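You operate a simulated robot arm through the tools that you are given. There is no shell and no other tool. Be economical: measure what you need, move in short steps, check, and stop when the job is done.

You run a simulated two-armed robot. Do the job below in one go: nothing can be reset, and whatever is moved stays where it is left.

TASK
On the top of the fitting bench, pour about 70 ml from the jug into the yellow-rimmed cup, holding that steady with the other hand, and put the jug back.

Only the result counts: the job must be done as asked and must still hold three seconds after the hand-in. Knocking over, shifting, dropping, spilling or breaking anything else fails it.

THE ROBOT
Two 6-joint arms with two-finger parallel grippers on one trunk, on a base that drives. Base frame: it is fixed to the floor where the robot stands at the start and does not move with it; the origin is under the middle of the robot, x ahead of it, y to its left, z up; the surface under the hand at the start is at about z = 85. Units: cm, degrees, N and s.
The left shoulder is at the start at [-7.7, 17.7, 83.2], the right one opposite. With the tool pointing down near the work surface each hand reaches from about 10 to 72 cm from the robot's upright axis, wherever it stands, measured 20 degrees to its own side. Payload 1.57 kg a hand.
The tool frame of a hand sits at the grasp point between the pads (the TCP): z along the fingers, y along the line on which they close. The tips reach 3 cm beyond it. Largest opening 8 cm; finger width 1.7, thickness 1.2; the body of the gripper, 4 by 8.2 cm, starts 8 cm behind the TCP.
Orientation is told as [roll, pitch, yaw] about the base's x, y, z axes, in that order, counted from this pose: with the fingers straight down and closing along the base's y, the tool's x points along the base's -x, its y along +y and its z along -z.

THE INTERFACE
- The arms move only by the tool arm_command. It takes "left_targets", "right_targets" or both (then of equal length, played together; a hand with none holds still); each is text: rows parted by semicolons, each of 6 numbers parted by spaces: the shift along the base's x, y, z in units of 20 mm (1.0 is 20 mm), then the turn, a rotation vector about the base's x, y, z in units of 8 degrees (1.0 is 8 degrees). In form: x y z rx ry rz; .... A call has 1 to 8 rows; each row shifts and turns the commanded pose from where the row before left it. "left_claw" and "right_claw" are, for a hand that has rows, the gripper command, from -1 (fully open) to 1 (shut), values between in proportion, set as the call begins (left out, the last holds). A call with a number of a shift or a turn outside -1 to 1 is refused whole. Rows are played at 5 a second. More than 5 cm and 8.6 degrees between two rows, or a gripper value outside its range, and nothing of the call is played. Where a pose cannot be reached the arm comes as near as it can. A force on the tool above 40 N (or 10 N above the force at the start of the call, whichever is more), or a blocked arm, ends the call early, and 0.2 s more pass. Each finger travels about 7.2 cm/s and halts on what it meets, pressing with about 26 N; the grip force reading is that of the motor and also rises with nothing between the fingers. The clock runs only during rows and for 0.2 s after the last one: add rows that do not move to give the fingers time. The reply holds the time, the measured pose of the TCP, the force on the tool along the base axes, the opening and the grip force, in the units named above and with some noise, with the torque about the TCP (base axes, N m) and any sound that the robot's microphone picked up.
- Cameras (640 x 400 px; columns grow to the right, rows downward): "scene" is now at [4.18, 2.1, 156.75]; the picture's right is [0.23, -0.97, 0.00], its down [-0.61, -0.15, -0.77] and it looks along [0.75, 0.18, -0.63] (base axes); focal length 271 px, centre (320, 200). "left" rides on the left gripper at [7.2, 0.7, -12.2] in its tool frame; the picture's right is [-0.09, 1.00, 0.00], its down [-0.84, -0.08, -0.54] and it looks along [-0.54, -0.05, 0.84] (tool axes); focal length 238 px, centre (320, 200). "right" rides on the right gripper at [7.2, -0.7, -12.2] in its tool frame; the picture's right is [0.09, 1.00, 0.00], its down [-0.84, 0.08, -0.54] and it looks along [-0.54, 0.05, 0.84] (tool axes); focal length 238 px, centre (320, 200). There is no depth. A picture from a camera that has moved, and an enlarged one, comes with that camera's place and axes in the base frame and with its lens.
- get_image(camera): a new picture of that camera. No time passes.
- move_column(by): slides the trunk up (or, below 0, down) by that many cm; the arms and the scene camera ride with it, the base frame stays. It gives what a move gives, with no picture.
- base_move(legs): drives the robot by 1 to 6 legs, each [ahead, left, turn to the left] in cm, cm and degrees, along the robot's own axes; the way and the turn of a leg run together, so that a leg with both is an arc; at most 150 cm and 180 degrees a leg. The arms and the cameras ride along, it lands a little off, and it stops where it bumps. It gives what a move gives.
- head_to(pan, tilt): turns the head with the scene camera to pan (to the left, within 143 degrees either way) and tilt (down, from -29 to 69), counted from straight ahead of the robot. It gives what a move gives.
- close_up(camera, box): a new picture of the part [left, top, right, bottom] of that camera's present view, enlarged. No time passes.
- finish_job(): hands the job in; it is judged then, once.

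Work in short steps. Places have to be worked out from the pictures, the camera data and where the tool is seen: move nearer, look again, correct. Check each grasp and each placing, and mend what went wrong. You have 120 turns and 100 pictures in all, those below and enlarged ones among them. Open the grippers and draw the arms clear of the work before you hand the job in, unless the task says otherwise; then end with one line.

The tools are called by a JSON object that holds its "api" and its "payload". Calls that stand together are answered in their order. arm_command: Moves the arms, as the interface text tells. Its arguments: {"type":"object","properties":{"left_targets":{"type":"string"},"left_claw":{"type":"number"},"right_targets":{"type":"string"},"right_claw":{"type":"number"}},"required":[]} The other tools are called the same way: move_column (by) slides the trunk up or down; base_move (legs) drives the base; head_to (pan, tilt) turns the head that bears the scene camera; get_image (camera) takes a picture; close_up (camera, box) takes an enlarged picture of a part of a camera's view; finish_job () hands the job in.

At the start:

```text
clock: 0.0
left_eef_pos: [42.62, 28.05, 118.89]
left_orientation: [0.0, -0.1, 0.0]
left_force: [-0.3, 0.0, 0.2]
left_wrist_torque: [-0.04, 0.01, 0.02]
left_gripper_width: 7.98
left_finger_force: 0.1
right_eef_pos: [40.45, -8.83, 121.59]
right_orientation: [0.0, 0.0, 0.0]
right_force: [0.3, 0.4, 0.0]
right_wrist_torque: [-0.03, 0.05, 0.03]
right_gripper_width: 8.01
right_finger_force: 0.0
trunk travel left (down, up): [-27.5, 5.3]
robot x, y, heading: [0.17, 0.01, -0.2]
head pan, tilt: [13.4, 39.2]
```

scene: 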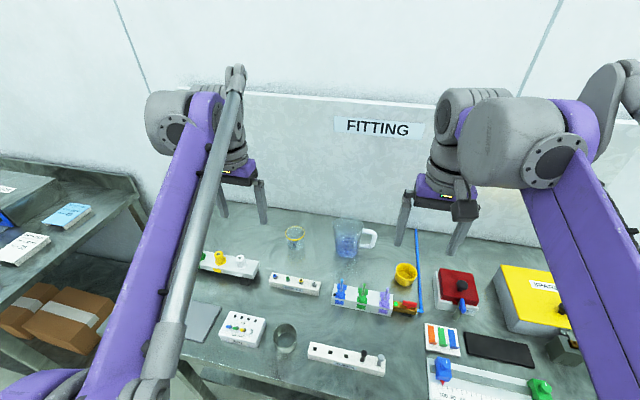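
right: 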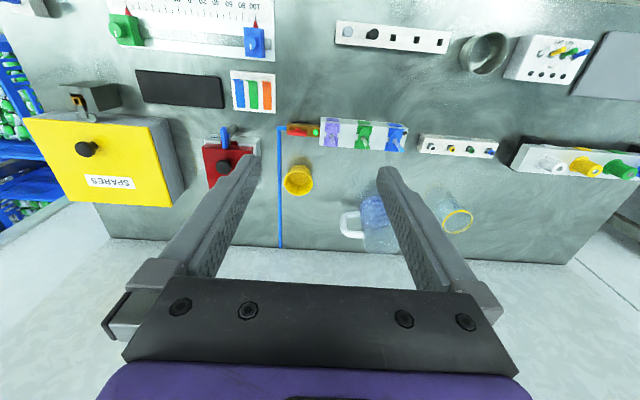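
left: 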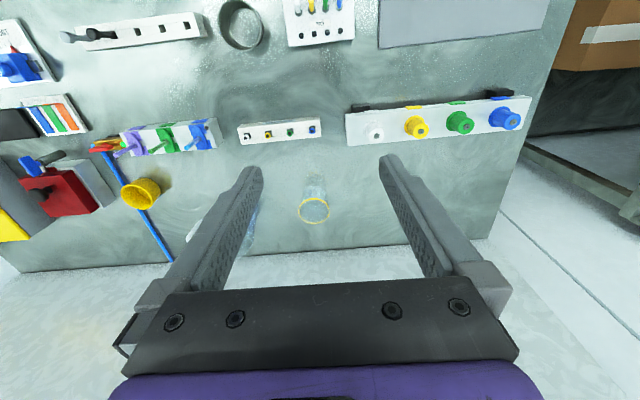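

The jug with its handle to the right and the clear cup with a yellow rim are visible on the far part of the bench. I take enlargements to locate them.

{"api": "close_up", "payload": {"camera": "scene", "box": [260, 200, 420, 300]}}

{"api": "close_up", "payload": {"camera": "right", "box": [260, 120, 500, 270]}}

{"api": "close_up", "payload": {"camera": "left", "box": [160, 120, 400, 270]}}

```text
4.00 times, centred on (340, 250) of scene
camera zoom: at [4.18, 2.1, 156.75], right [0.23, -0.97, 0.0], down [-0.61, -0.15, -0.77], along [0.75, 0.18, -0.63], focal length 1083 px, centre (240, 0)
```

zoom: 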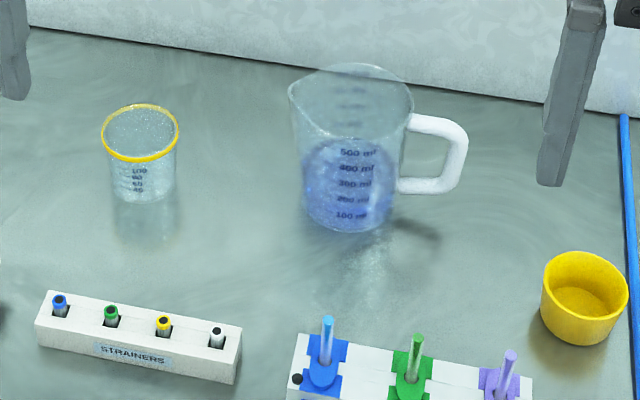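

```text
2.67 times, centred on (380, 195) of right
camera zoom: at [33.28, -9.52, 133.57], right [-0.09, 1.0, 0.0], down [0.84, 0.08, 0.54], along [0.54, 0.05, -0.84], focal length 636 px, centre (160, 213)
```

zoom: 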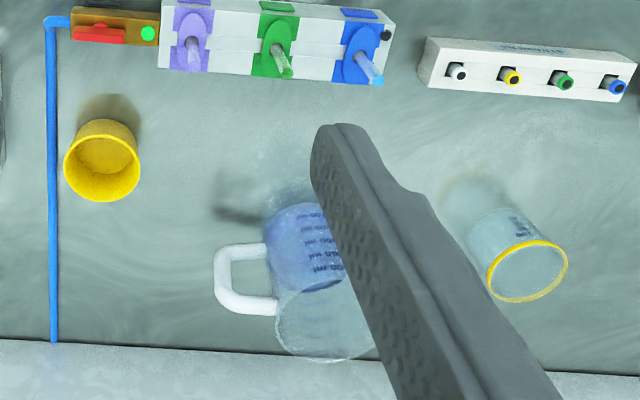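

```text
2.67 times, centred on (280, 195) of left
camera zoom: at [35.18, 28.67, 130.99], right [0.09, 1.0, 0.0], down [0.84, -0.08, 0.54], along [0.54, -0.05, -0.84], focal length 636 px, centre (427, 213)
```

zoom: 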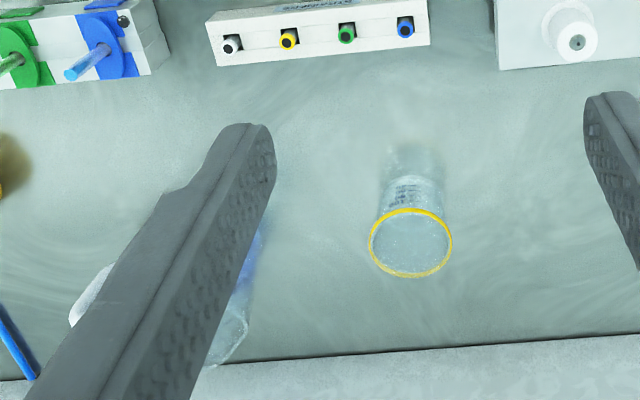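

The cup stands at about (62.6, 24.7), rim z≈92. The jug is at about (64.5, 7), 14 high, with its handle towards -y near (66, -1.2) and its spout towards the cup. That's far for cross-reaching, so I look at the bench front edge to see if I can drive nearer.

{"api": "head_to", "payload": {"pan": 0, "tilt": 69}}

{"api": "get_image", "payload": {"camera": "scene"}}

```text
clock: 0.9
left_eef_pos: [42.5, 28.11, 118.77]
left_orientation: [-0.1, -0.1, 0.0]
left_force: [0.3, -0.2, -0.2]
left_wrist_torque: [-0.05, -0.01, -0.03]
left_gripper_width: 8.0
left_finger_force: 0.0
right_eef_pos: [40.51, -8.82, 121.44]
right_orientation: [-0.1, 0.0, 0.0]
right_force: [0.5, -0.9, 0.9]
right_wrist_torque: [0.01, -0.01, -0.02]
right_gripper_width: 7.99
right_finger_force: 0.0
trunk travel left (down, up): [-27.5, 5.3]
robot x, y, heading: [0.27, -0.13, 0.1]
head pan, tilt: [0.0, 68.8]
```

```text
93 pictures are left
camera scene: at [1.45, 0.12, 153.03], right [0.0, -1.0, 0.0], down [-0.93, 0.0, -0.36], along [0.36, 0.0, -0.93], focal length 271 px, centre (320, 200)
```

scene: 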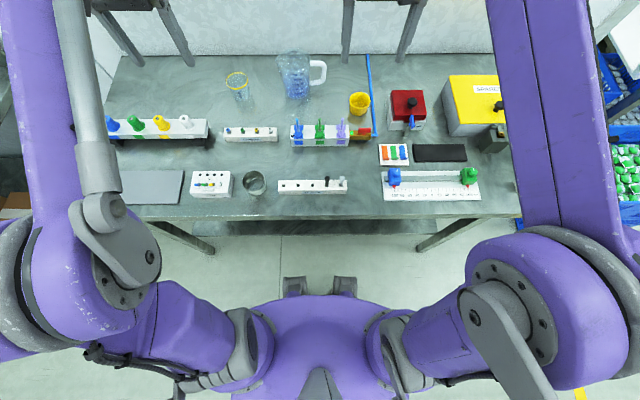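

The bench edge is at x≈23 and the robot's front is well short of it, with open space under the bench. I drive 10 cm ahead and 8 cm left to bring both objects into comfortable reach.

{"api": "base_move", "payload": {"legs": [[10, 8, 0]]}}

{"api": "head_to", "payload": {"pan": 0, "tilt": 45}}

{"api": "get_image", "payload": {"camera": "scene"}}

```text
clock: 2.3
left_eef_pos: [51.98, 36.02, 118.94]
left_orientation: [0.0, -0.1, 0.0]
left_force: [0.1, 0.5, 0.1]
left_wrist_torque: [-0.02, 0.0, -0.01]
left_gripper_width: 7.99
left_finger_force: 0.1
right_eef_pos: [49.99, -0.85, 121.38]
right_orientation: [-0.1, 0.0, 0.0]
right_force: [-0.4, -0.7, -0.1]
right_wrist_torque: [0.03, 0.01, -0.01]
right_gripper_width: 8.0
right_finger_force: 0.0
trunk travel left (down, up): [-27.5, 5.3]
robot x, y, heading: [9.81, 7.66, 0.1]
head pan, tilt: [0.0, 68.8]
```

```text
clock: 3.2
left_eef_pos: [52.08, 35.97, 118.88]
left_orientation: [0.0, 0.0, 0.0]
left_force: [-0.2, -0.7, 0.7]
left_wrist_torque: [0.03, 0.01, 0.03]
left_gripper_width: 7.99
left_finger_force: 0.0
right_eef_pos: [50.04, -0.92, 121.4]
right_orientation: [0.0, 0.0, 0.0]
right_force: [0.5, 0.1, -0.3]
right_wrist_torque: [0.02, 0.03, 0.01]
right_gripper_width: 8.02
right_finger_force: 0.1
trunk travel left (down, up): [-27.5, 5.3]
robot x, y, heading: [9.43, 8.37, 0.3]
head pan, tilt: [0.0, 45.0]
```

```text
92 pictures are left
camera scene: at [13.54, 8.0, 155.9], right [0.0, -1.0, 0.0], down [-0.71, 0.0, -0.71], along [0.71, 0.0, -0.71], focal length 271 px, centre (320, 200)
```

scene: 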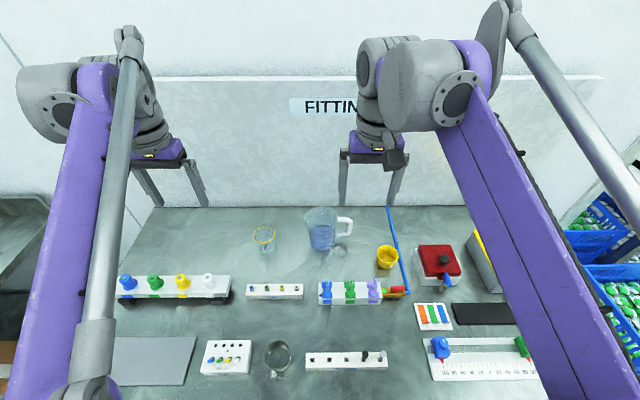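

{"api": "close_up", "payload": {"camera": "scene", "box": [240, 195, 400, 295]}}

```text
4.00 times, centred on (320, 245) of scene
camera zoom: at [13.54, 8.0, 155.9], right [0.0, -1.0, 0.0], down [-0.71, 0.0, -0.71], along [0.71, 0.0, -0.71], focal length 1083 px, centre (320, 20)
```

zoom: 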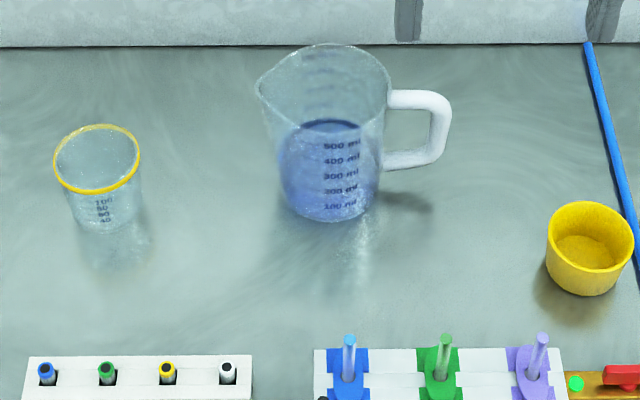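

All positions agree: cup (62.6, 24.6), gripped at about z 89. The jug's vertical handle bar is at about (64.4, -0.8), z 93.7. I start turning both hands towards slanted side approaches, well above the bench.

{"api": "arm_command", "payload": {"left_targets": "0 0 -0.5 0 0 -0.9375;0 0 -0.5 0 0 -0.9375;0 0 -0.5 0 0 -0.9375;0 0 -0.5 0 0 -0.9375;0 0 -0.5 0 0 -0.9375;0 0 -0.5 0 0 -0.9375", "right_targets": "0.3 -0.7 0 0 0 -0.9375;0.3 -0.7 0 0 0 -0.9375;0.3 -0.7 0 0 0 -0.9375;0.3 -0.7 0 0 0 -0.9375;0.3 -0.7 0 0 0 -0.9375;0.3 -0.7 0 0 0 -0.9375", "left_claw": -1, "right_claw": -1}}

```text
clock: 4.6
left_eef_pos: [52.12, 35.88, 112.85]
left_orientation: [0.0, 0.0, -45.1]
left_force: [0.9, -0.1, 0.4]
left_wrist_torque: [-0.03, 0.02, 0.0]
left_gripper_width: 7.98
left_finger_force: 0.0
right_eef_pos: [53.63, -9.32, 121.5]
right_orientation: [-0.1, 0.0, -45.1]
right_force: [-0.3, 1.3, -0.1]
right_wrist_torque: [-0.02, -0.01, -0.01]
right_gripper_width: 7.98
right_finger_force: 0.1
trunk travel left (down, up): [-27.5, 5.3]
robot x, y, heading: [9.64, 7.98, 0.1]
head pan, tilt: [0.0, 45.0]
```

Turns track well. Next the left hand tilts and moves to its pre-grasp, and the right hand goes on yawing.

{"api": "arm_command", "payload": {"left_targets": "0.2875 -0.3375 -0.8 -0.497 -0.497 0;0.2875 -0.3375 -0.8 -0.497 -0.497 0;0.2875 -0.3375 -0.8 -0.497 -0.497 0;0.2875 -0.3375 -0.8 -0.497 -0.497 0;0.2875 -0.3375 -0.8 -0.497 -0.497 0;0.2875 -0.3375 -0.8 -0.497 -0.497 0;0.2875 -0.3375 -0.8 -0.497 -0.497 0;0.2875 -0.3375 -0.8 -0.497 -0.497 0", "right_targets": "0 0 0 0 0 -0.9375;0 0 0 0 0 -0.9375;0 0 0 0 0 -0.9375;0 0 0 0 0 -0.9375;0 0 0 0 0 -0.9375;0 0 0 0 0 -0.9375;0 0 0 0 0 0;0 0 0 0 0 0"}}

```text
clock: 6.4
left_eef_pos: [56.67, 30.63, 99.89]
left_orientation: [0.0, -45.2, -45.0]
left_force: [-0.6, 0.5, -1.0]
left_wrist_torque: [0.01, -0.03, 0.0]
left_gripper_width: 8.01
left_finger_force: 0.1
right_eef_pos: [53.79, -9.13, 121.47]
right_orientation: [0.0, 0.1, -90.0]
right_force: [0.1, 0.1, -0.1]
right_wrist_torque: [0.01, 0.0, -0.01]
right_gripper_width: 8.0
right_finger_force: 0.0
trunk travel left (down, up): [-27.5, 5.3]
robot x, y, heading: [9.74, 7.61, -0.0]
head pan, tilt: [0.0, 45.0]
```

Both orientations are right. The right hand now tilts towards the jug and moves to its pre-grasp position.

{"api": "arm_command", "payload": {"right_targets": "0.6 -0.1 -0.9 0.703 0 0;0.6 -0.1 -0.9 0.703 0 0;0.6 -0.1 -0.9 0.703 0 0;0.6 -0.1 -0.9 0.703 0 0;0.6 -0.1 -0.9 0.703 0 0;0.6 -0.1 -0.9 0.703 0 0;0.6 -0.1 -0.9 0.703 0 0;0.6 -0.1 -0.9 0.703 0 0"}}

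{"api": "get_image", "payload": {"camera": "scene"}}

{"api": "get_image", "payload": {"camera": "left"}}

{"api": "get_image", "payload": {"camera": "right"}}

```text
clock: 8.2
left_eef_pos: [56.68, 30.48, 100.0]
left_orientation: [0.0, -45.2, -45.0]
left_force: [0.1, -0.6, 0.6]
left_wrist_torque: [0.0, 0.01, -0.05]
left_gripper_width: 8.0
left_finger_force: 0.1
right_eef_pos: [63.21, -10.97, 107.02]
right_orientation: [0.0, 45.0, -90.0]
right_force: [0.1, -0.6, -0.2]
right_wrist_torque: [0.01, 0.04, 0.0]
right_gripper_width: 8.02
right_finger_force: 0.0
trunk travel left (down, up): [-27.5, 5.3]
robot x, y, heading: [9.47, 7.73, 0.0]
head pan, tilt: [0.0, 45.0]
```

```text
90 pictures are left
camera scene: at [13.65, 7.95, 155.91], right [0.0, -1.0, 0.0], down [-0.71, 0.0, -0.71], along [0.71, 0.0, -0.71], focal length 271 px, centre (320, 200)
```

scene: 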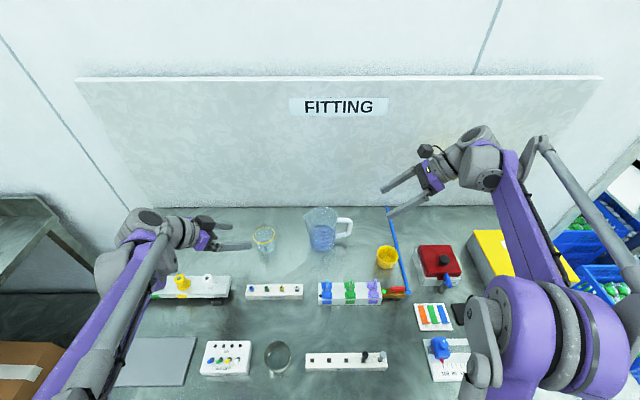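

```text
89 pictures are left
camera left: at [47.34, 40.68, 103.46], right [0.75, 0.66, 0.06], down [0.09, -0.2, 0.98], along [0.66, -0.73, -0.21], focal length 238 px, centre (320, 200)
```

left: 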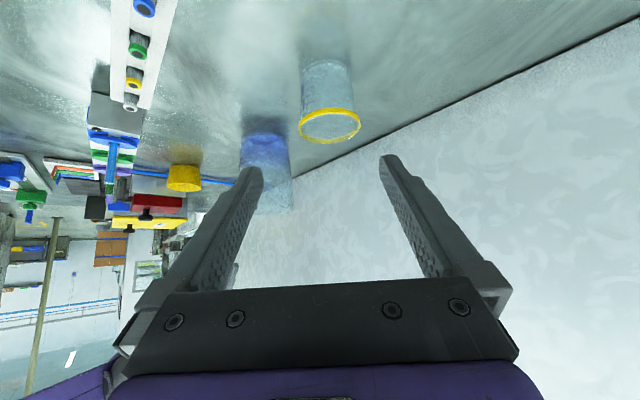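

```text
88 pictures are left
camera right: at [62.59, -14.66, 120.65], right [1.0, 0.07, 0.07], down [0.08, -0.97, -0.21], along [0.05, 0.21, -0.98], focal length 238 px, centre (320, 200)
```

right: 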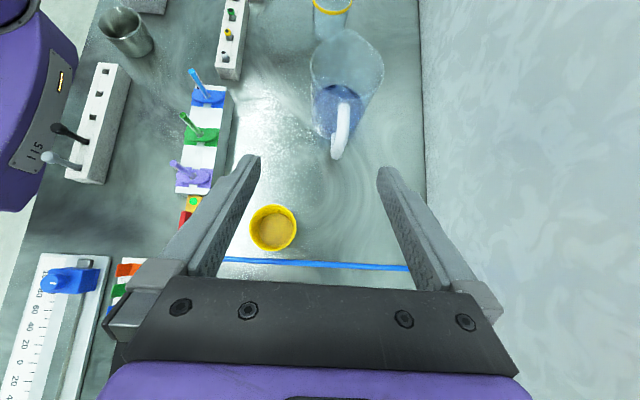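

The views are good. I move both hands partway in along their tool axes, then re-measure.

{"api": "arm_command", "payload": {"left_targets": "0.42 -0.45 -0.7 0 0 0;0.42 -0.45 -0.7 0 0 0;0.42 -0.45 -0.7 0 0 0", "right_targets": "0.3 0.4 -0.9 0 0 0;0.3 0.4 -0.9 0 0 0;0.3 0.4 -0.9 0 0 0"}}

{"api": "get_image", "payload": {"camera": "left"}}

{"api": "get_image", "payload": {"camera": "right"}}

{"api": "close_up", "payload": {"camera": "scene", "box": [190, 175, 430, 325]}}

```text
clock: 9.0
left_eef_pos: [59.23, 27.63, 95.77]
left_orientation: [-0.1, -45.1, -44.8]
left_force: [0.3, 0.1, -0.2]
left_wrist_torque: [0.02, -0.02, 0.01]
left_gripper_width: 8.01
left_finger_force: 0.0
right_eef_pos: [65.08, -8.38, 101.64]
right_orientation: [0.0, 45.1, -90.0]
right_force: [0.9, -0.8, -0.6]
right_wrist_torque: [0.03, 0.01, 0.02]
right_gripper_width: 8.02
right_finger_force: 0.0
trunk travel left (down, up): [-27.5, 5.3]
robot x, y, heading: [9.33, 8.08, 0.1]
head pan, tilt: [0.0, 45.0]
```

```text
87 pictures are left
camera left: at [49.98, 37.86, 99.28], right [0.75, 0.66, 0.06], down [0.09, -0.2, 0.98], along [0.66, -0.73, -0.21], focal length 238 px, centre (320, 200)
```

left: 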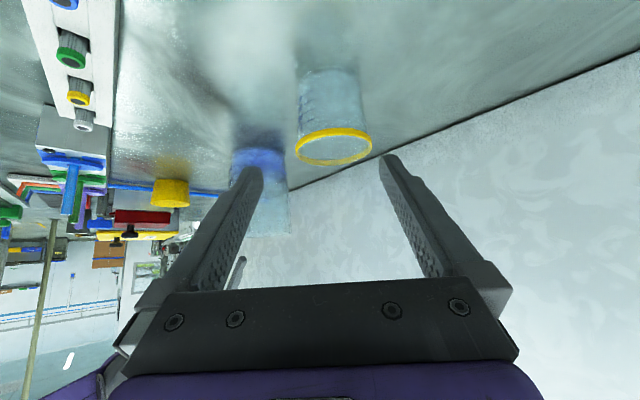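

```text
86 pictures are left
camera right: at [64.42, -11.98, 115.23], right [1.0, 0.07, 0.06], down [0.08, -0.98, -0.21], along [0.05, 0.21, -0.98], focal length 238 px, centre (320, 200)
```

right: 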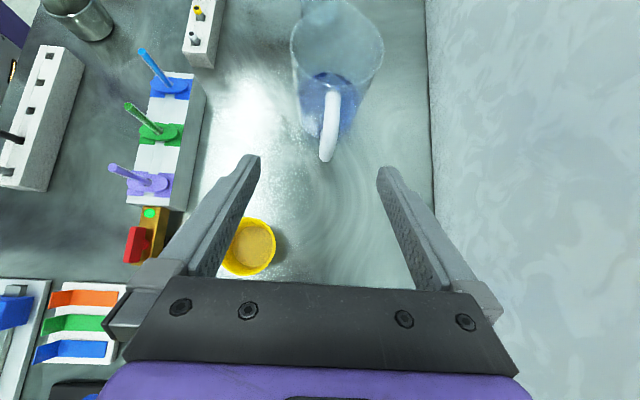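

```text
2.67 times, centred on (310, 250) of scene
camera zoom: at [13.65, 8.03, 155.91], right [0.0, -1.0, 0.0], down [-0.71, 0.0, -0.71], along [0.71, 0.0, -0.71], focal length 722 px, centre (347, 67)
```

zoom: 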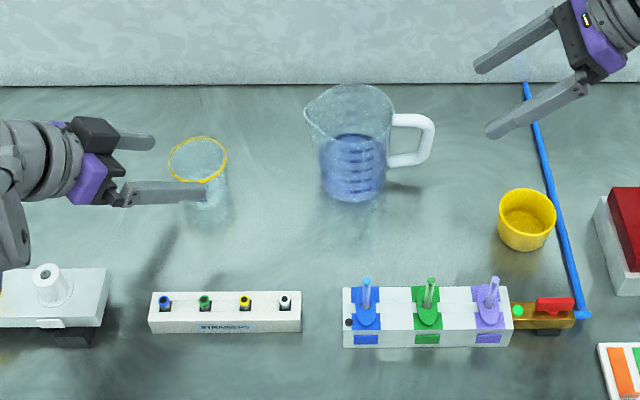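

Combining the views, the cup is at about (63.5, 24.8) with its rim at z≈91. The handle bar is at about (66.1, -1.0), z≈92. I correct laterally, move the right hand in further, and check.

{"api": "arm_command", "payload": {"left_targets": "0.175 0.175 -0.4 0 0 0;0.175 0.175 -0.4 0 0 0;0 0 0 0 0 0", "right_targets": "0.17 0.48 -0.8 0 0 0;0.17 0.48 -0.8 0 0 0;0.17 0.48 -0.8 0 0 0"}}

{"api": "get_image", "payload": {"camera": "left"}}

{"api": "get_image", "payload": {"camera": "right"}}

{"api": "close_up", "payload": {"camera": "scene", "box": [200, 175, 440, 325]}}

```text
clock: 9.8
left_eef_pos: [60.0, 28.58, 94.19]
left_orientation: [0.1, -45.1, -45.0]
left_force: [0.4, 0.2, 0.3]
left_wrist_torque: [-0.02, 0.01, 0.03]
left_gripper_width: 7.98
left_finger_force: 0.0
right_eef_pos: [66.11, -5.53, 97.0]
right_orientation: [0.1, 44.8, -89.9]
right_force: [-0.5, 0.7, -0.4]
right_wrist_torque: [0.01, -0.02, 0.0]
right_gripper_width: 8.0
right_finger_force: 0.1
trunk travel left (down, up): [-27.5, 5.3]
robot x, y, heading: [9.58, 7.99, 0.2]
head pan, tilt: [0.0, 45.0]
```

```text
84 pictures are left
camera left: at [50.58, 38.62, 97.67], right [0.75, 0.66, 0.06], down [0.09, -0.2, 0.98], along [0.66, -0.73, -0.21], focal length 238 px, centre (320, 200)
```

left: 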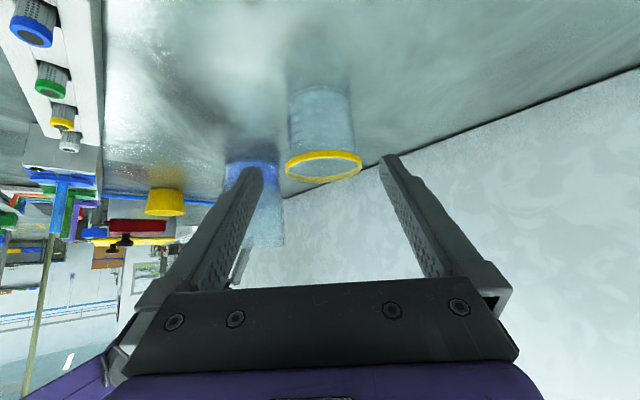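

```text
83 pictures are left
camera right: at [65.38, -9.17, 110.5], right [1.0, 0.07, 0.07], down [0.08, -0.98, -0.21], along [0.05, 0.21, -0.98], focal length 238 px, centre (320, 200)
```

right: 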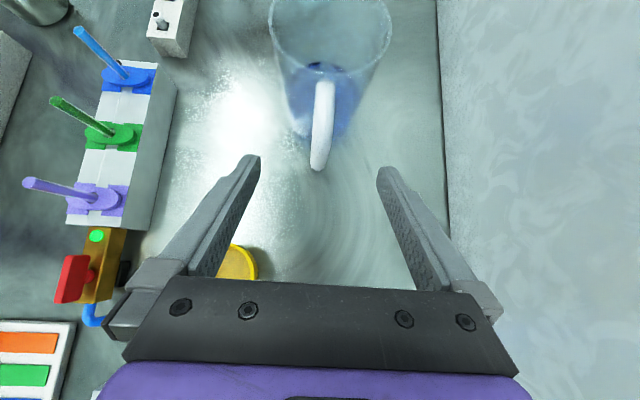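

```text
2.67 times, centred on (320, 250) of scene
camera zoom: at [13.57, 8.02, 155.91], right [0.0, -1.0, 0.0], down [-0.71, 0.0, -0.71], along [0.71, 0.0, -0.71], focal length 722 px, centre (320, 67)
```

zoom: 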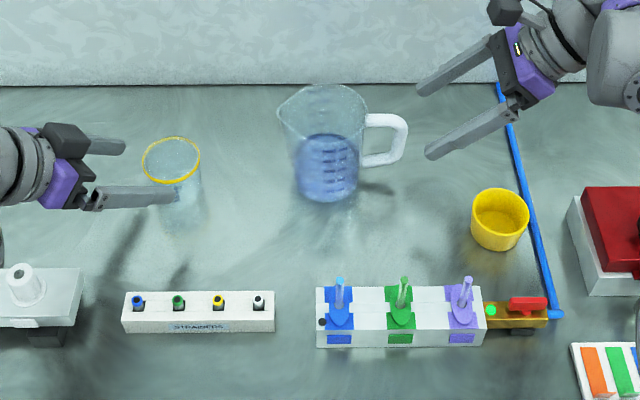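

Both hands are centred on their targets. I advance along the tool axes to the grasp positions with the claws still open.

{"api": "arm_command", "payload": {"left_targets": "0.44 -0.45 -0.66 0 0 0;0.44 -0.45 -0.66 0 0 0;0.44 -0.45 -0.66 0 0 0;0.44 -0.45 -0.66 0 0 0", "right_targets": "0 0.56 -0.59 0 0 0;0 0.56 -0.59 0 0 0;0 0.56 -0.59 0 0 0;0 0.56 -0.59 0 0 0"}}

{"api": "get_image", "payload": {"camera": "left"}}

{"api": "get_image", "payload": {"camera": "right"}}

{"api": "close_up", "payload": {"camera": "scene", "box": [220, 190, 380, 290]}}

```text
clock: 10.8
left_eef_pos: [63.42, 24.83, 88.95]
left_orientation: [-0.1, -45.1, -44.8]
left_force: [0.2, 0.2, 0.2]
left_wrist_torque: [0.01, 0.04, 0.02]
left_gripper_width: 8.01
left_finger_force: 0.1
right_eef_pos: [66.16, -1.0, 92.27]
right_orientation: [0.0, 44.9, -89.9]
right_force: [-0.2, -0.3, -0.7]
right_wrist_torque: [0.0, 0.0, 0.02]
right_gripper_width: 8.0
right_finger_force: 0.1
trunk travel left (down, up): [-27.5, 5.3]
robot x, y, heading: [9.77, 7.81, 0.4]
head pan, tilt: [0.0, 45.0]
```

```text
81 pictures are left
camera left: at [54.11, 34.96, 92.39], right [0.75, 0.66, 0.06], down [0.09, -0.2, 0.98], along [0.66, -0.73, -0.21], focal length 238 px, centre (320, 200)
```

left: 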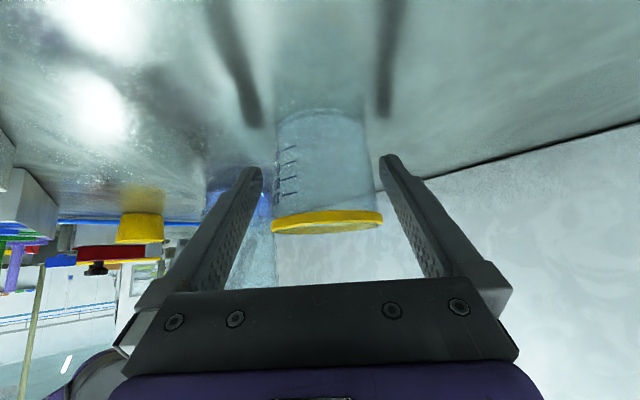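

```text
80 pictures are left
camera right: at [65.5, -4.61, 105.83], right [1.0, 0.07, 0.06], down [0.08, -0.98, -0.21], along [0.05, 0.21, -0.98], focal length 238 px, centre (320, 200)
```

right: 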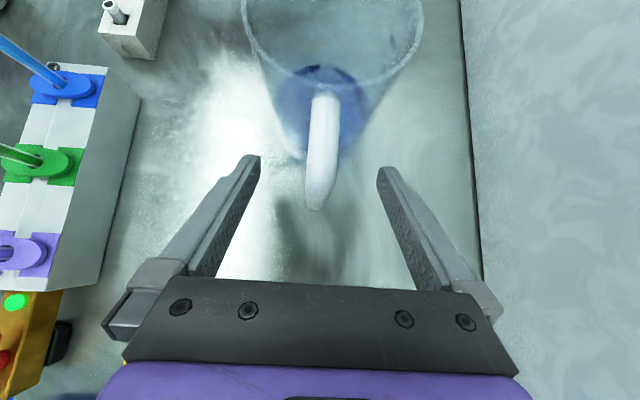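

```text
4.00 times, centred on (300, 240) of scene
camera zoom: at [13.63, 8.05, 155.91], right [0.0, -1.0, 0.0], down [-0.71, 0.0, -0.71], along [0.71, 0.0, -0.71], focal length 1083 px, centre (400, 40)
```

zoom: 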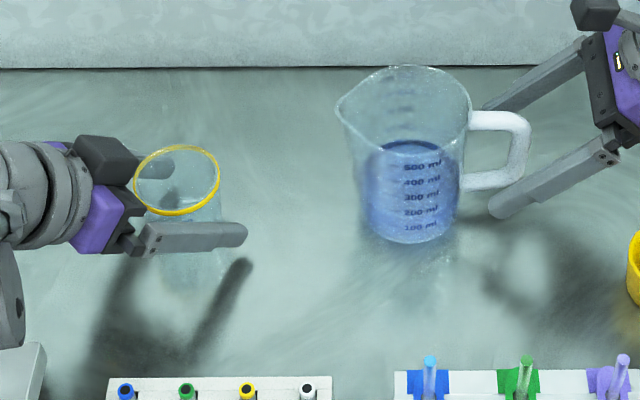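

Both hands are at the grasp points: the cup sits between the left pads and the handle bar between the right pads. After tiny lateral corrections I close the left hand on the cup.

{"api": "arm_command", "payload": {"left_targets": "0.11 0.1 0 0 0 0;0 0 0 0 0 0", "right_targets": "-0.08 0 0 0 0 0;0 0 0 0 0 0"}}

{"api": "arm_command", "payload": {"left_targets": "0 0 0 0 0 0;0 0 0 0 0 0;0 0 0 0 0 0;0 0 0 0 0 0", "left_claw": 1}}

{"api": "get_image", "payload": {"camera": "left"}}

```text
clock: 11.4
left_eef_pos: [63.64, 25.06, 89.04]
left_orientation: [-0.1, -45.1, -45.0]
left_force: [-0.2, -0.3, 0.8]
left_wrist_torque: [0.02, 0.01, 0.0]
left_gripper_width: 8.01
left_finger_force: 0.1
right_eef_pos: [65.94, -1.08, 92.22]
right_orientation: [0.0, 44.9, -89.9]
right_force: [-0.6, 0.1, 0.2]
right_wrist_torque: [0.02, 0.02, 0.01]
right_gripper_width: 8.0
right_finger_force: 0.1
trunk travel left (down, up): [-27.5, 5.3]
robot x, y, heading: [9.88, 8.21, 0.2]
head pan, tilt: [0.0, 45.0]
```

```text
clock: 12.4
left_eef_pos: [63.54, 25.03, 88.92]
left_orientation: [0.0, -45.2, -45.1]
left_force: [0.1, 0.0, 1.8]
left_wrist_torque: [-0.02, -0.01, -0.02]
left_gripper_width: 5.88
left_finger_force: 26.8
right_eef_pos: [65.86, -1.07, 92.18]
right_orientation: [0.2, 44.8, -90.0]
right_force: [0.3, -0.5, -0.3]
right_wrist_torque: [0.02, 0.0, 0.0]
right_gripper_width: 8.0
right_finger_force: 0.1
trunk travel left (down, up): [-27.5, 5.3]
robot x, y, heading: [9.33, 8.0, 0.1]
head pan, tilt: [0.0, 45.0]
```

```text
78 pictures are left
camera left: at [54.29, 35.21, 92.48], right [0.75, 0.66, 0.06], down [0.09, -0.2, 0.98], along [0.66, -0.73, -0.21], focal length 238 px, centre (320, 200)
```

left: 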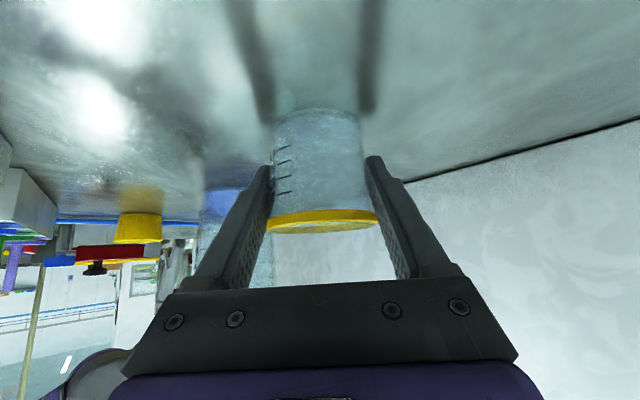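

The cup is gripped at 5.9 cm and still upright. Now I close the right hand on the jug handle.

{"api": "arm_command", "payload": {"right_targets": "0 0 0 0 0 0;0 0 0 0 0 0;0 0 0 0 0 0;0 0 0 0 0 0;0 0 0 0 0 0;0 0 0 0 0 0", "right_claw": 1}}

{"api": "get_image", "payload": {"camera": "right"}}

```text
clock: 13.8
left_eef_pos: [63.57, 25.07, 88.93]
left_orientation: [0.0, -45.2, -44.9]
left_force: [-0.8, 0.4, 3.1]
left_wrist_torque: [-0.03, 0.07, -0.02]
left_gripper_width: 5.87
left_finger_force: 26.3
right_eef_pos: [65.96, -1.07, 92.3]
right_orientation: [0.2, 44.9, -89.9]
right_force: [-0.1, -0.4, 0.0]
right_wrist_torque: [-0.02, 0.02, 0.0]
right_gripper_width: 1.47
right_finger_force: 25.5
trunk travel left (down, up): [-27.5, 5.3]
robot x, y, heading: [9.82, 7.72, 0.1]
head pan, tilt: [0.0, 45.0]
```

```text
77 pictures are left
camera right: at [65.26, -4.65, 105.84], right [1.0, 0.07, 0.07], down [0.08, -0.98, -0.21], along [0.05, 0.21, -0.98], focal length 238 px, centre (320, 200)
```

right: 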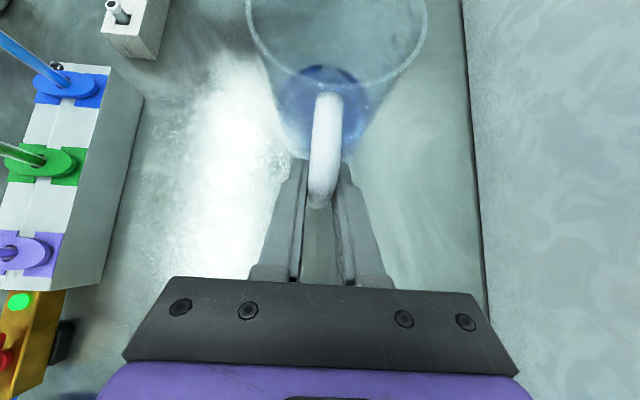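

The handle is gripped (1.47 cm). I lift the jug 2 cm to check the grip.

{"api": "arm_command", "payload": {"right_targets": "0 0 0.2 0 0 0;0 0 0.3 0 0 0;0 0 0.3 0 0 0;0 0 0.2 0 0 0;0 0 0 0 0 0"}}

{"api": "close_up", "payload": {"camera": "scene", "box": [220, 190, 380, 290]}}

```text
clock: 15.0
left_eef_pos: [63.62, 25.08, 88.99]
left_orientation: [0.0, -45.1, -45.0]
left_force: [-0.7, -0.1, 1.9]
left_wrist_torque: [-0.06, 0.07, -0.02]
left_gripper_width: 5.83
left_finger_force: 25.6
right_eef_pos: [66.06, -1.1, 94.29]
right_orientation: [0.1, 44.9, -89.9]
right_force: [0.1, -0.7, 0.6]
right_wrist_torque: [-0.01, 0.0, -0.04]
right_gripper_width: 1.48
right_finger_force: 26.2
trunk travel left (down, up): [-27.5, 5.3]
robot x, y, heading: [9.5, 7.67, 0.2]
head pan, tilt: [0.0, 45.0]
```

```text
4.00 times, centred on (300, 240) of scene
camera zoom: at [13.54, 8.01, 155.91], right [0.0, -1.0, 0.0], down [-0.71, 0.0, -0.71], along [0.71, 0.0, -0.71], focal length 1083 px, centre (400, 40)
```

zoom: 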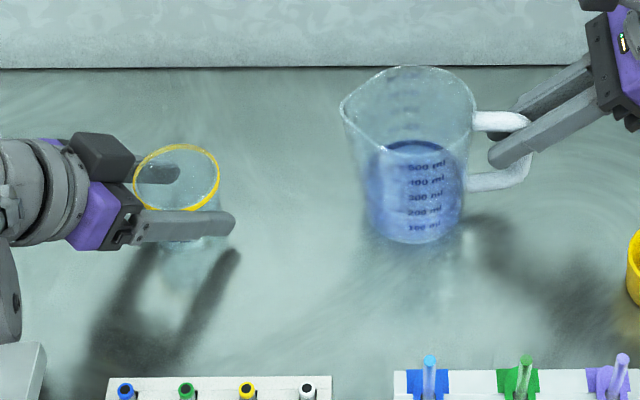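

The readings show no added weight and the jug has not risen, so the fingers slid up the bar. I look closely at the grip.

{"api": "close_up", "payload": {"camera": "right", "box": [220, 80, 420, 280]}}

{"api": "close_up", "payload": {"camera": "scene", "box": [300, 190, 380, 240]}}

```text
2.00 times, centred on (320, 180) of right
camera zoom: at [65.28, -4.66, 107.83], right [1.0, 0.07, 0.07], down [0.08, -0.98, -0.21], along [0.05, 0.21, -0.98], focal length 477 px, centre (320, 240)
```

zoom: 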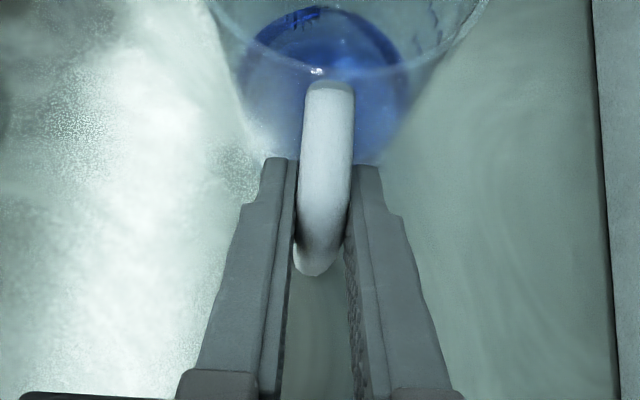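

```text
8.00 times, centred on (340, 215) of scene
camera zoom: at [13.54, 8.01, 155.91], right [0.0, -1.0, 0.0], down [-0.71, 0.0, -0.71], along [0.71, 0.0, -0.71], focal length 2166 px, centre (160, 80)
```

zoom: 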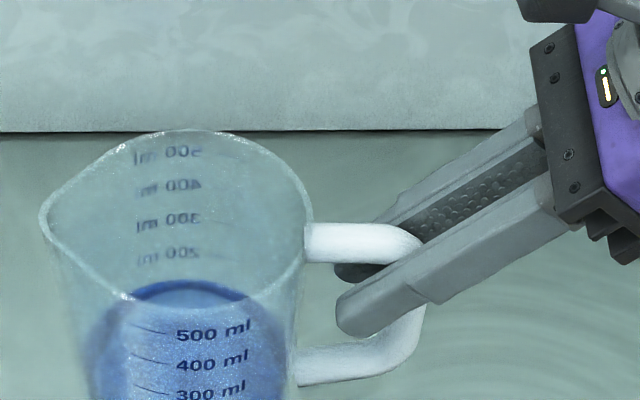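

The vertical-bar friction grip slips. I'll use a form-locked one instead: fingers pointing +x across the top bar of the handle, one finger inside the loop, so the pour is a roll about x. First I open and retreat along the tool axis.

{"api": "arm_command", "payload": {"right_targets": "0 0 0 0 0 0;0 0 0 0 0 0;0 0 0 0 0 0;0 0 0 0 0 0", "right_claw": -1}}

{"api": "arm_command", "payload": {"right_targets": "0 -0.6 0.6 0 0 0;0 -0.7 0.7 0 0 0;0 -0.7 0.7 0 0 0;0 -0.7 0.7 0 0 0;0 -0.7 0.7 0 0 0;-0.5 -0.5 0.7 0 0 0;-0.8 0 0.7 0 0 0"}}

{"api": "close_up", "payload": {"camera": "scene", "box": [220, 190, 380, 290]}}

```text
clock: 16.0
left_eef_pos: [63.54, 24.96, 89.06]
left_orientation: [0.1, -45.1, -45.0]
left_force: [-0.3, -0.2, 1.4]
left_wrist_torque: [-0.04, 0.05, -0.01]
left_gripper_width: 5.87
left_finger_force: 25.9
right_eef_pos: [65.84, -1.05, 94.12]
right_orientation: [0.1, 44.9, -89.9]
right_force: [0.5, -0.2, -0.1]
right_wrist_torque: [-0.03, -0.01, 0.01]
right_gripper_width: 8.02
right_finger_force: 0.0
trunk travel left (down, up): [-27.5, 5.3]
robot x, y, heading: [9.53, 7.5, 0.1]
head pan, tilt: [0.0, 45.0]
```

```text
clock: 17.6
left_eef_pos: [63.52, 25.12, 89.04]
left_orientation: [0.0, -45.1, -45.0]
left_force: [-0.1, 0.0, 1.6]
left_wrist_torque: [-0.05, 0.06, -0.02]
left_gripper_width: 5.84
left_finger_force: 26.1
right_eef_pos: [63.31, -9.02, 103.71]
right_orientation: [0.2, 44.9, -90.0]
right_force: [0.6, 0.5, 0.1]
right_wrist_torque: [-0.03, 0.0, -0.03]
right_gripper_width: 8.01
right_finger_force: 0.1
trunk travel left (down, up): [-27.5, 5.3]
robot x, y, heading: [9.78, 8.01, 0.0]
head pan, tilt: [0.0, 45.0]
```

```text
4.00 times, centred on (300, 240) of scene
camera zoom: at [13.49, 8.06, 155.91], right [0.0, -1.0, 0.0], down [-0.71, 0.0, -0.71], along [0.71, 0.0, -0.71], focal length 1083 px, centre (400, 40)
```

zoom: 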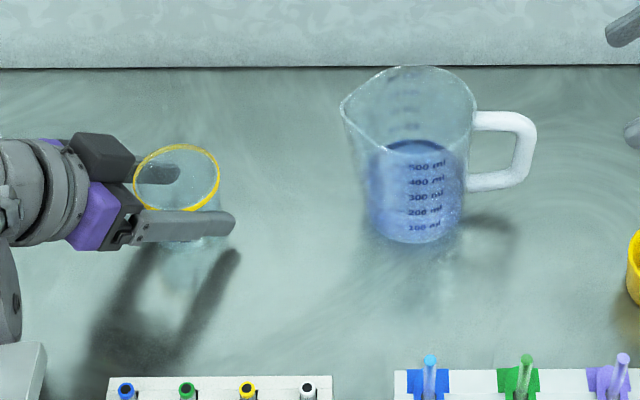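

The jug is upright, moved about 0.4 cm at most. I raise the right hand, untilt it and pull it back.

{"api": "arm_command", "payload": {"right_targets": "-0.6 0.4 0.9 -0.9375 0 0;-0.6 0.4 0.9 -0.9375 0 0;-0.6 0.4 0.9 -0.9375 0 0;-0.6 0.4 0.9 -0.9375 0 0;-0.6 0.4 0.9 -0.9375 0 0;-0.6 0.4 0.9 -0.9375 0 0"}}

{"api": "arm_command", "payload": {"right_targets": "-0.2 0 0 0 -1 0;-0.2 0 0 0 -1 0;-0.2 0 0 0 -1 0;-0.2 0 0 0 -1 0;-0.2 0 0 0 -1 0;-0.2 0 0 0 -1 0;-0.2 0 0 0 -1 0;-0.2 0 0 0 -1 0"}}

{"api": "get_image", "payload": {"camera": "scene"}}

{"api": "get_image", "payload": {"camera": "right"}}

```text
clock: 19.0
left_eef_pos: [63.54, 25.08, 88.99]
left_orientation: [-0.1, -45.1, -45.0]
left_force: [-0.1, 0.4, 2.9]
left_wrist_torque: [-0.03, 0.07, -0.02]
left_gripper_width: 5.8
left_finger_force: 26.0
right_eef_pos: [56.07, -3.95, 114.68]
right_orientation: [0.1, -0.2, -90.0]
right_force: [0.3, -0.4, 0.0]
right_wrist_torque: [0.0, 0.01, -0.01]
right_gripper_width: 7.97
right_finger_force: 0.0
trunk travel left (down, up): [-27.5, 5.3]
robot x, y, heading: [9.74, 7.84, 0.1]
head pan, tilt: [0.0, 45.0]
```

```text
clock: 20.8
left_eef_pos: [63.67, 25.02, 89.03]
left_orientation: [-0.1, -45.1, -45.0]
left_force: [-0.3, -0.1, 2.0]
left_wrist_torque: [-0.01, 0.05, 0.01]
left_gripper_width: 5.84
left_finger_force: 26.3
right_eef_pos: [52.9, -3.95, 114.42]
right_orientation: [64.1, 0.1, -90.0]
right_force: [0.3, 1.3, 0.0]
right_wrist_torque: [0.04, 0.0, 0.01]
right_gripper_width: 7.98
right_finger_force: 0.0
trunk travel left (down, up): [-27.5, 5.3]
robot x, y, heading: [9.24, 7.96, 0.2]
head pan, tilt: [0.0, 45.0]
```

```text
72 pictures are left
camera scene: at [13.51, 8.01, 155.91], right [0.0, -1.0, 0.0], down [-0.71, 0.0, -0.71], along [0.71, 0.0, -0.71], focal length 271 px, centre (320, 200)
```

scene: 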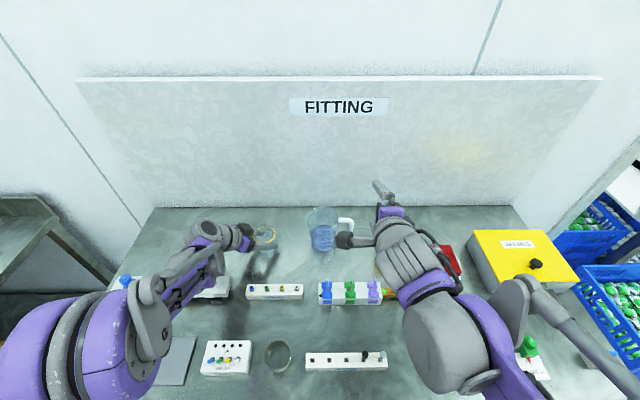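

```text
71 pictures are left
camera right: at [41.56, 3.04, 119.15], right [0.43, 0.09, 0.9], down [-0.45, -0.84, 0.31], along [0.78, -0.54, -0.32], focal length 238 px, centre (320, 200)
```

right: 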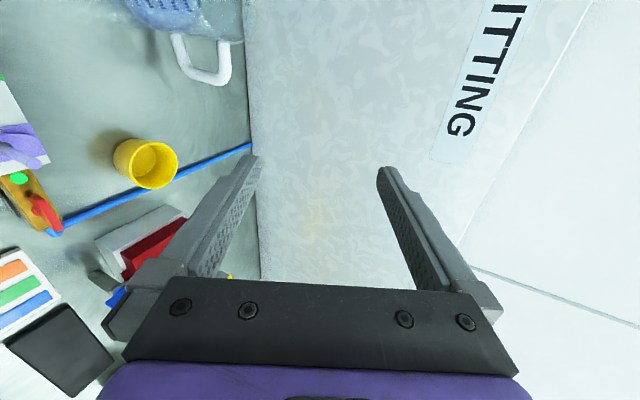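

Orientation is reached cleanly. I move down to a pre-grasp position about 9 cm short of the top bar, opening set to about 4 cm.

{"api": "arm_command", "payload": {"right_targets": "0.31 0.32 -0.95 0 0 0;0.31 0.32 -0.95 0 0 0;0.31 0.32 -0.95 0 0 0;0.31 0.32 -0.95 0 0 0;0.31 0.32 -0.95 0 0 0;0.31 0.32 -0.95 0 0 0;0.31 0.32 -0.95 0 0 0;0.31 0.32 -0.95 0 0 0", "right_claw": 0}}

{"api": "get_image", "payload": {"camera": "scene"}}

{"api": "get_image", "payload": {"camera": "right"}}

```text
clock: 22.6
left_eef_pos: [63.59, 25.15, 89.06]
left_orientation: [0.0, -45.1, -45.1]
left_force: [0.0, 0.1, 2.0]
left_wrist_torque: [-0.03, 0.04, 0.0]
left_gripper_width: 5.81
left_finger_force: 25.9
right_eef_pos: [57.81, 1.09, 99.31]
right_orientation: [63.9, -0.1, -90.0]
right_force: [0.4, 0.0, 0.5]
right_wrist_torque: [0.02, 0.0, -0.01]
right_gripper_width: 3.99
right_finger_force: 0.1
trunk travel left (down, up): [-27.5, 5.3]
robot x, y, heading: [9.66, 7.76, 0.2]
head pan, tilt: [0.0, 45.0]
```

```text
70 pictures are left
camera scene: at [13.57, 8.03, 155.91], right [0.0, -1.0, 0.0], down [-0.71, 0.0, -0.71], along [0.71, 0.0, -0.71], focal length 271 px, centre (320, 200)
```

scene: 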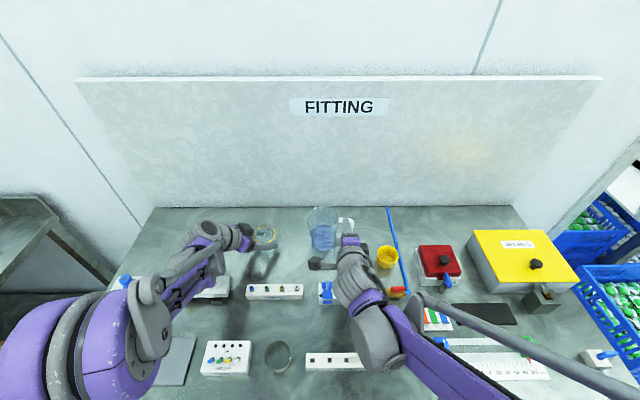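

```text
69 pictures are left
camera right: at [46.58, 8.19, 103.97], right [0.44, 0.09, 0.89], down [-0.45, -0.84, 0.31], along [0.78, -0.54, -0.32], focal length 238 px, centre (320, 200)
```

right: 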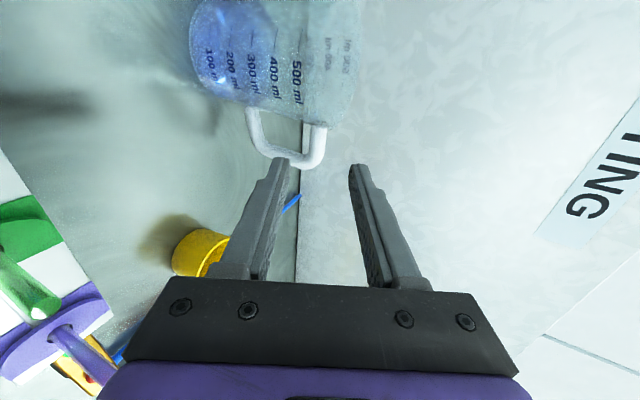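

The bar measures about (66, 1.0, 95.3), exactly on the tool axis. I advance two thirds and check.

{"api": "arm_command", "payload": {"right_targets": "0.8 0 -0.39 0 0 0;0.8 0 -0.39 0 0 0;0.8 0 -0.39 0 0 0"}}

{"api": "get_image", "payload": {"camera": "right"}}

{"api": "close_up", "payload": {"camera": "scene", "box": [220, 190, 380, 290]}}

```text
clock: 23.4
left_eef_pos: [63.61, 25.09, 88.97]
left_orientation: [-0.1, -45.1, -45.0]
left_force: [0.7, -1.0, 1.1]
left_wrist_torque: [-0.05, -0.01, -0.02]
left_gripper_width: 5.82
left_finger_force: 26.3
right_eef_pos: [62.75, 1.09, 96.92]
right_orientation: [64.1, 0.0, -90.1]
right_force: [-0.6, 0.6, 0.2]
right_wrist_torque: [0.02, 0.0, -0.02]
right_gripper_width: 4.01
right_finger_force: 0.1
trunk travel left (down, up): [-27.5, 5.3]
robot x, y, heading: [9.93, 7.96, -0.0]
head pan, tilt: [0.0, 45.0]
```

```text
68 pictures are left
camera right: at [51.48, 8.15, 101.64], right [0.44, 0.09, 0.89], down [-0.45, -0.84, 0.31], along [0.78, -0.54, -0.32], focal length 238 px, centre (320, 200)
```

right: 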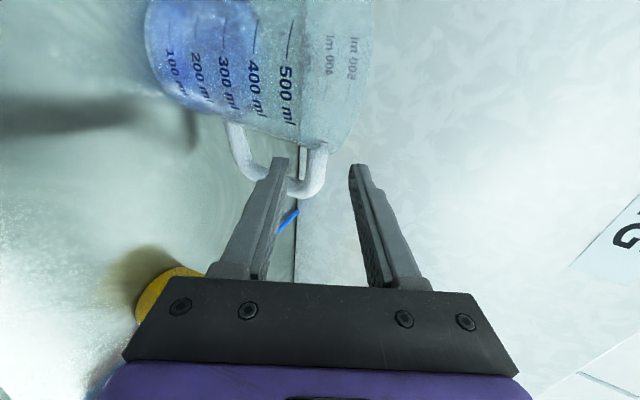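

```text
4.00 times, centred on (300, 240) of scene
camera zoom: at [13.57, 8.02, 155.91], right [0.0, -1.0, 0.0], down [-0.71, 0.0, -0.71], along [0.71, 0.0, -0.71], focal length 1083 px, centre (400, 40)
```

zoom: 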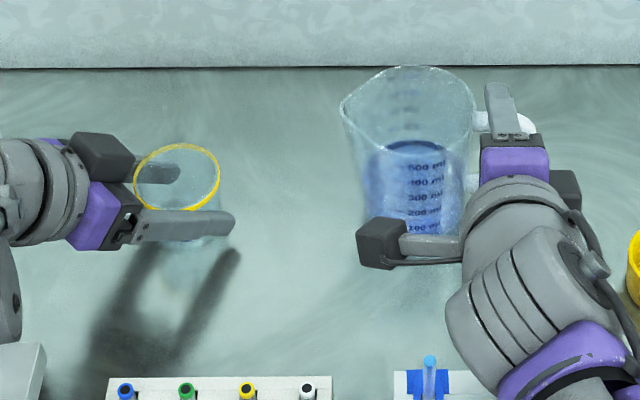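

The upper finger passes over the bar and the lower one is entering the loop. The last stretch goes slightly lower, to z≈95.1, and then I check.

{"api": "arm_command", "payload": {"right_targets": "0.55 0.03 -0.31 0 0 0;0.55 0 -0.31 0 0 0;0.54 0 -0.3 0 0 0"}}

{"api": "get_image", "payload": {"camera": "right"}}

```text
clock: 24.2
left_eef_pos: [63.68, 25.01, 88.88]
left_orientation: [0.0, -45.1, -45.0]
left_force: [-0.2, -1.4, 1.4]
left_wrist_torque: [-0.05, 0.05, -0.02]
left_gripper_width: 5.83
left_finger_force: 26.0
right_eef_pos: [66.13, 1.03, 95.04]
right_orientation: [64.0, -0.2, -90.0]
right_force: [-0.1, -0.2, 0.2]
right_wrist_torque: [-0.01, -0.02, -0.01]
right_gripper_width: 3.99
right_finger_force: 0.1
trunk travel left (down, up): [-27.5, 5.3]
robot x, y, heading: [9.4, 7.99, 0.1]
head pan, tilt: [0.0, 45.0]
```

```text
66 pictures are left
camera right: at [54.78, 8.18, 99.79], right [0.44, 0.09, 0.89], down [-0.45, -0.84, 0.31], along [0.78, -0.54, -0.32], focal length 238 px, centre (320, 200)
```

right: 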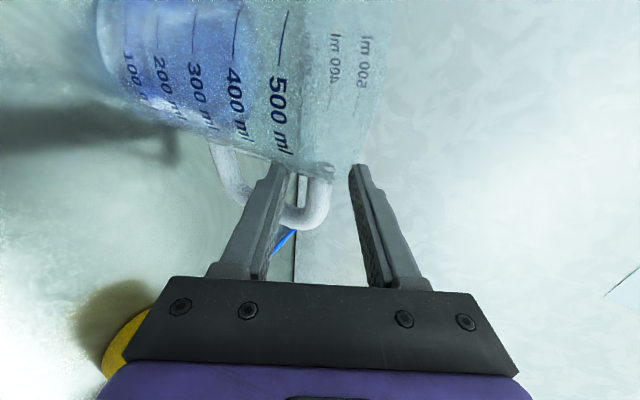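

The top bar is centred between the pads at the TCP. I close on it.

{"api": "arm_command", "payload": {"right_targets": "0 0 0 0 0 0;0 0 0 0 0 0;0 0 0 0 0 0;0 0 0 0 0 0", "right_claw": 1}}

{"api": "get_image", "payload": {"camera": "right"}}

```text
clock: 25.2
left_eef_pos: [63.73, 25.13, 89.09]
left_orientation: [0.0, -45.1, -45.0]
left_force: [-0.1, 0.5, 2.0]
left_wrist_torque: [-0.02, 0.03, 0.02]
left_gripper_width: 5.78
left_finger_force: 26.1
right_eef_pos: [65.98, 1.07, 95.1]
right_orientation: [64.0, -0.1, -89.9]
right_force: [-0.6, 0.1, 0.0]
right_wrist_torque: [-0.03, -0.01, -0.02]
right_gripper_width: 1.43
right_finger_force: 26.0
trunk travel left (down, up): [-27.5, 5.3]
robot x, y, heading: [9.6, 7.91, 0.1]
head pan, tilt: [0.0, 45.0]
```

```text
65 pictures are left
camera right: at [54.76, 8.17, 99.79], right [0.44, 0.09, 0.89], down [-0.45, -0.84, 0.31], along [0.78, -0.54, -0.32], focal length 238 px, centre (320, 200)
```

right: 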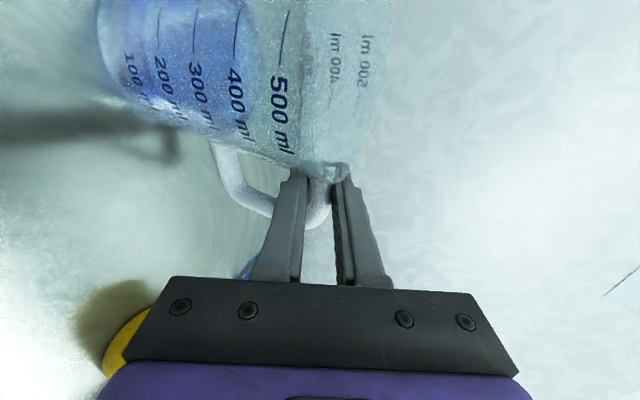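

The bar is gripped at 1.43 cm. I try a gentle lift and watch weight and tilt.

{"api": "arm_command", "payload": {"right_targets": "0 0 0.15 0 0 0;0 0 0.25 0 0 0;0 0 0.3 0 0 0;0 0 0.3 0 0 0;0 0 0 0 0 0"}}

{"api": "close_up", "payload": {"camera": "scene", "box": [220, 190, 380, 290]}}

{"api": "get_image", "payload": {"camera": "right"}}

```text
clock: 26.4
left_eef_pos: [63.53, 25.12, 89.04]
left_orientation: [0.0, -45.0, -45.0]
left_force: [-0.3, 0.1, 2.7]
left_wrist_torque: [-0.07, 0.05, -0.01]
left_gripper_width: 5.81
left_finger_force: 25.9
right_eef_pos: [65.89, 1.06, 97.21]
right_orientation: [64.0, -0.1, -90.0]
right_force: [-0.2, 0.8, -2.2]
right_wrist_torque: [-0.1, -0.01, 0.0]
right_gripper_width: 1.44
right_finger_force: 26.1
trunk travel left (down, up): [-27.5, 5.3]
robot x, y, heading: [9.57, 8.1, 0.3]
head pan, tilt: [0.0, 45.0]
```

```text
4.00 times, centred on (300, 240) of scene
camera zoom: at [13.55, 8.02, 155.91], right [0.0, -1.0, 0.0], down [-0.71, 0.0, -0.71], along [0.71, 0.0, -0.71], focal length 1083 px, centre (400, 40)
```

zoom: 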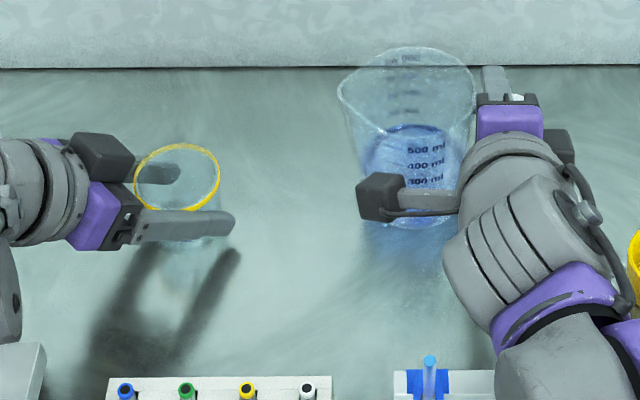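

```text
63 pictures are left
camera right: at [54.67, 8.23, 101.84], right [0.44, 0.09, 0.89], down [-0.45, -0.84, 0.31], along [0.78, -0.54, -0.32], focal length 238 px, centre (320, 200)
```

right: 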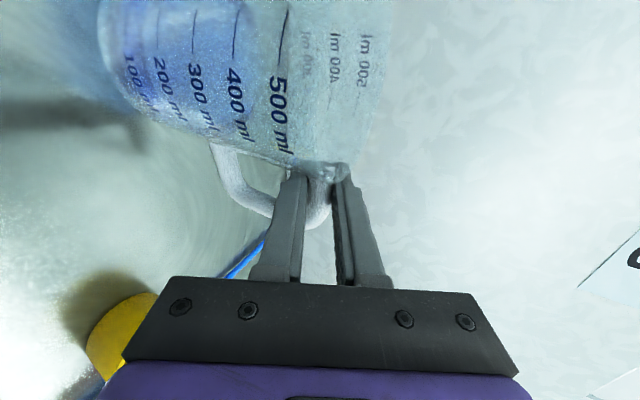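

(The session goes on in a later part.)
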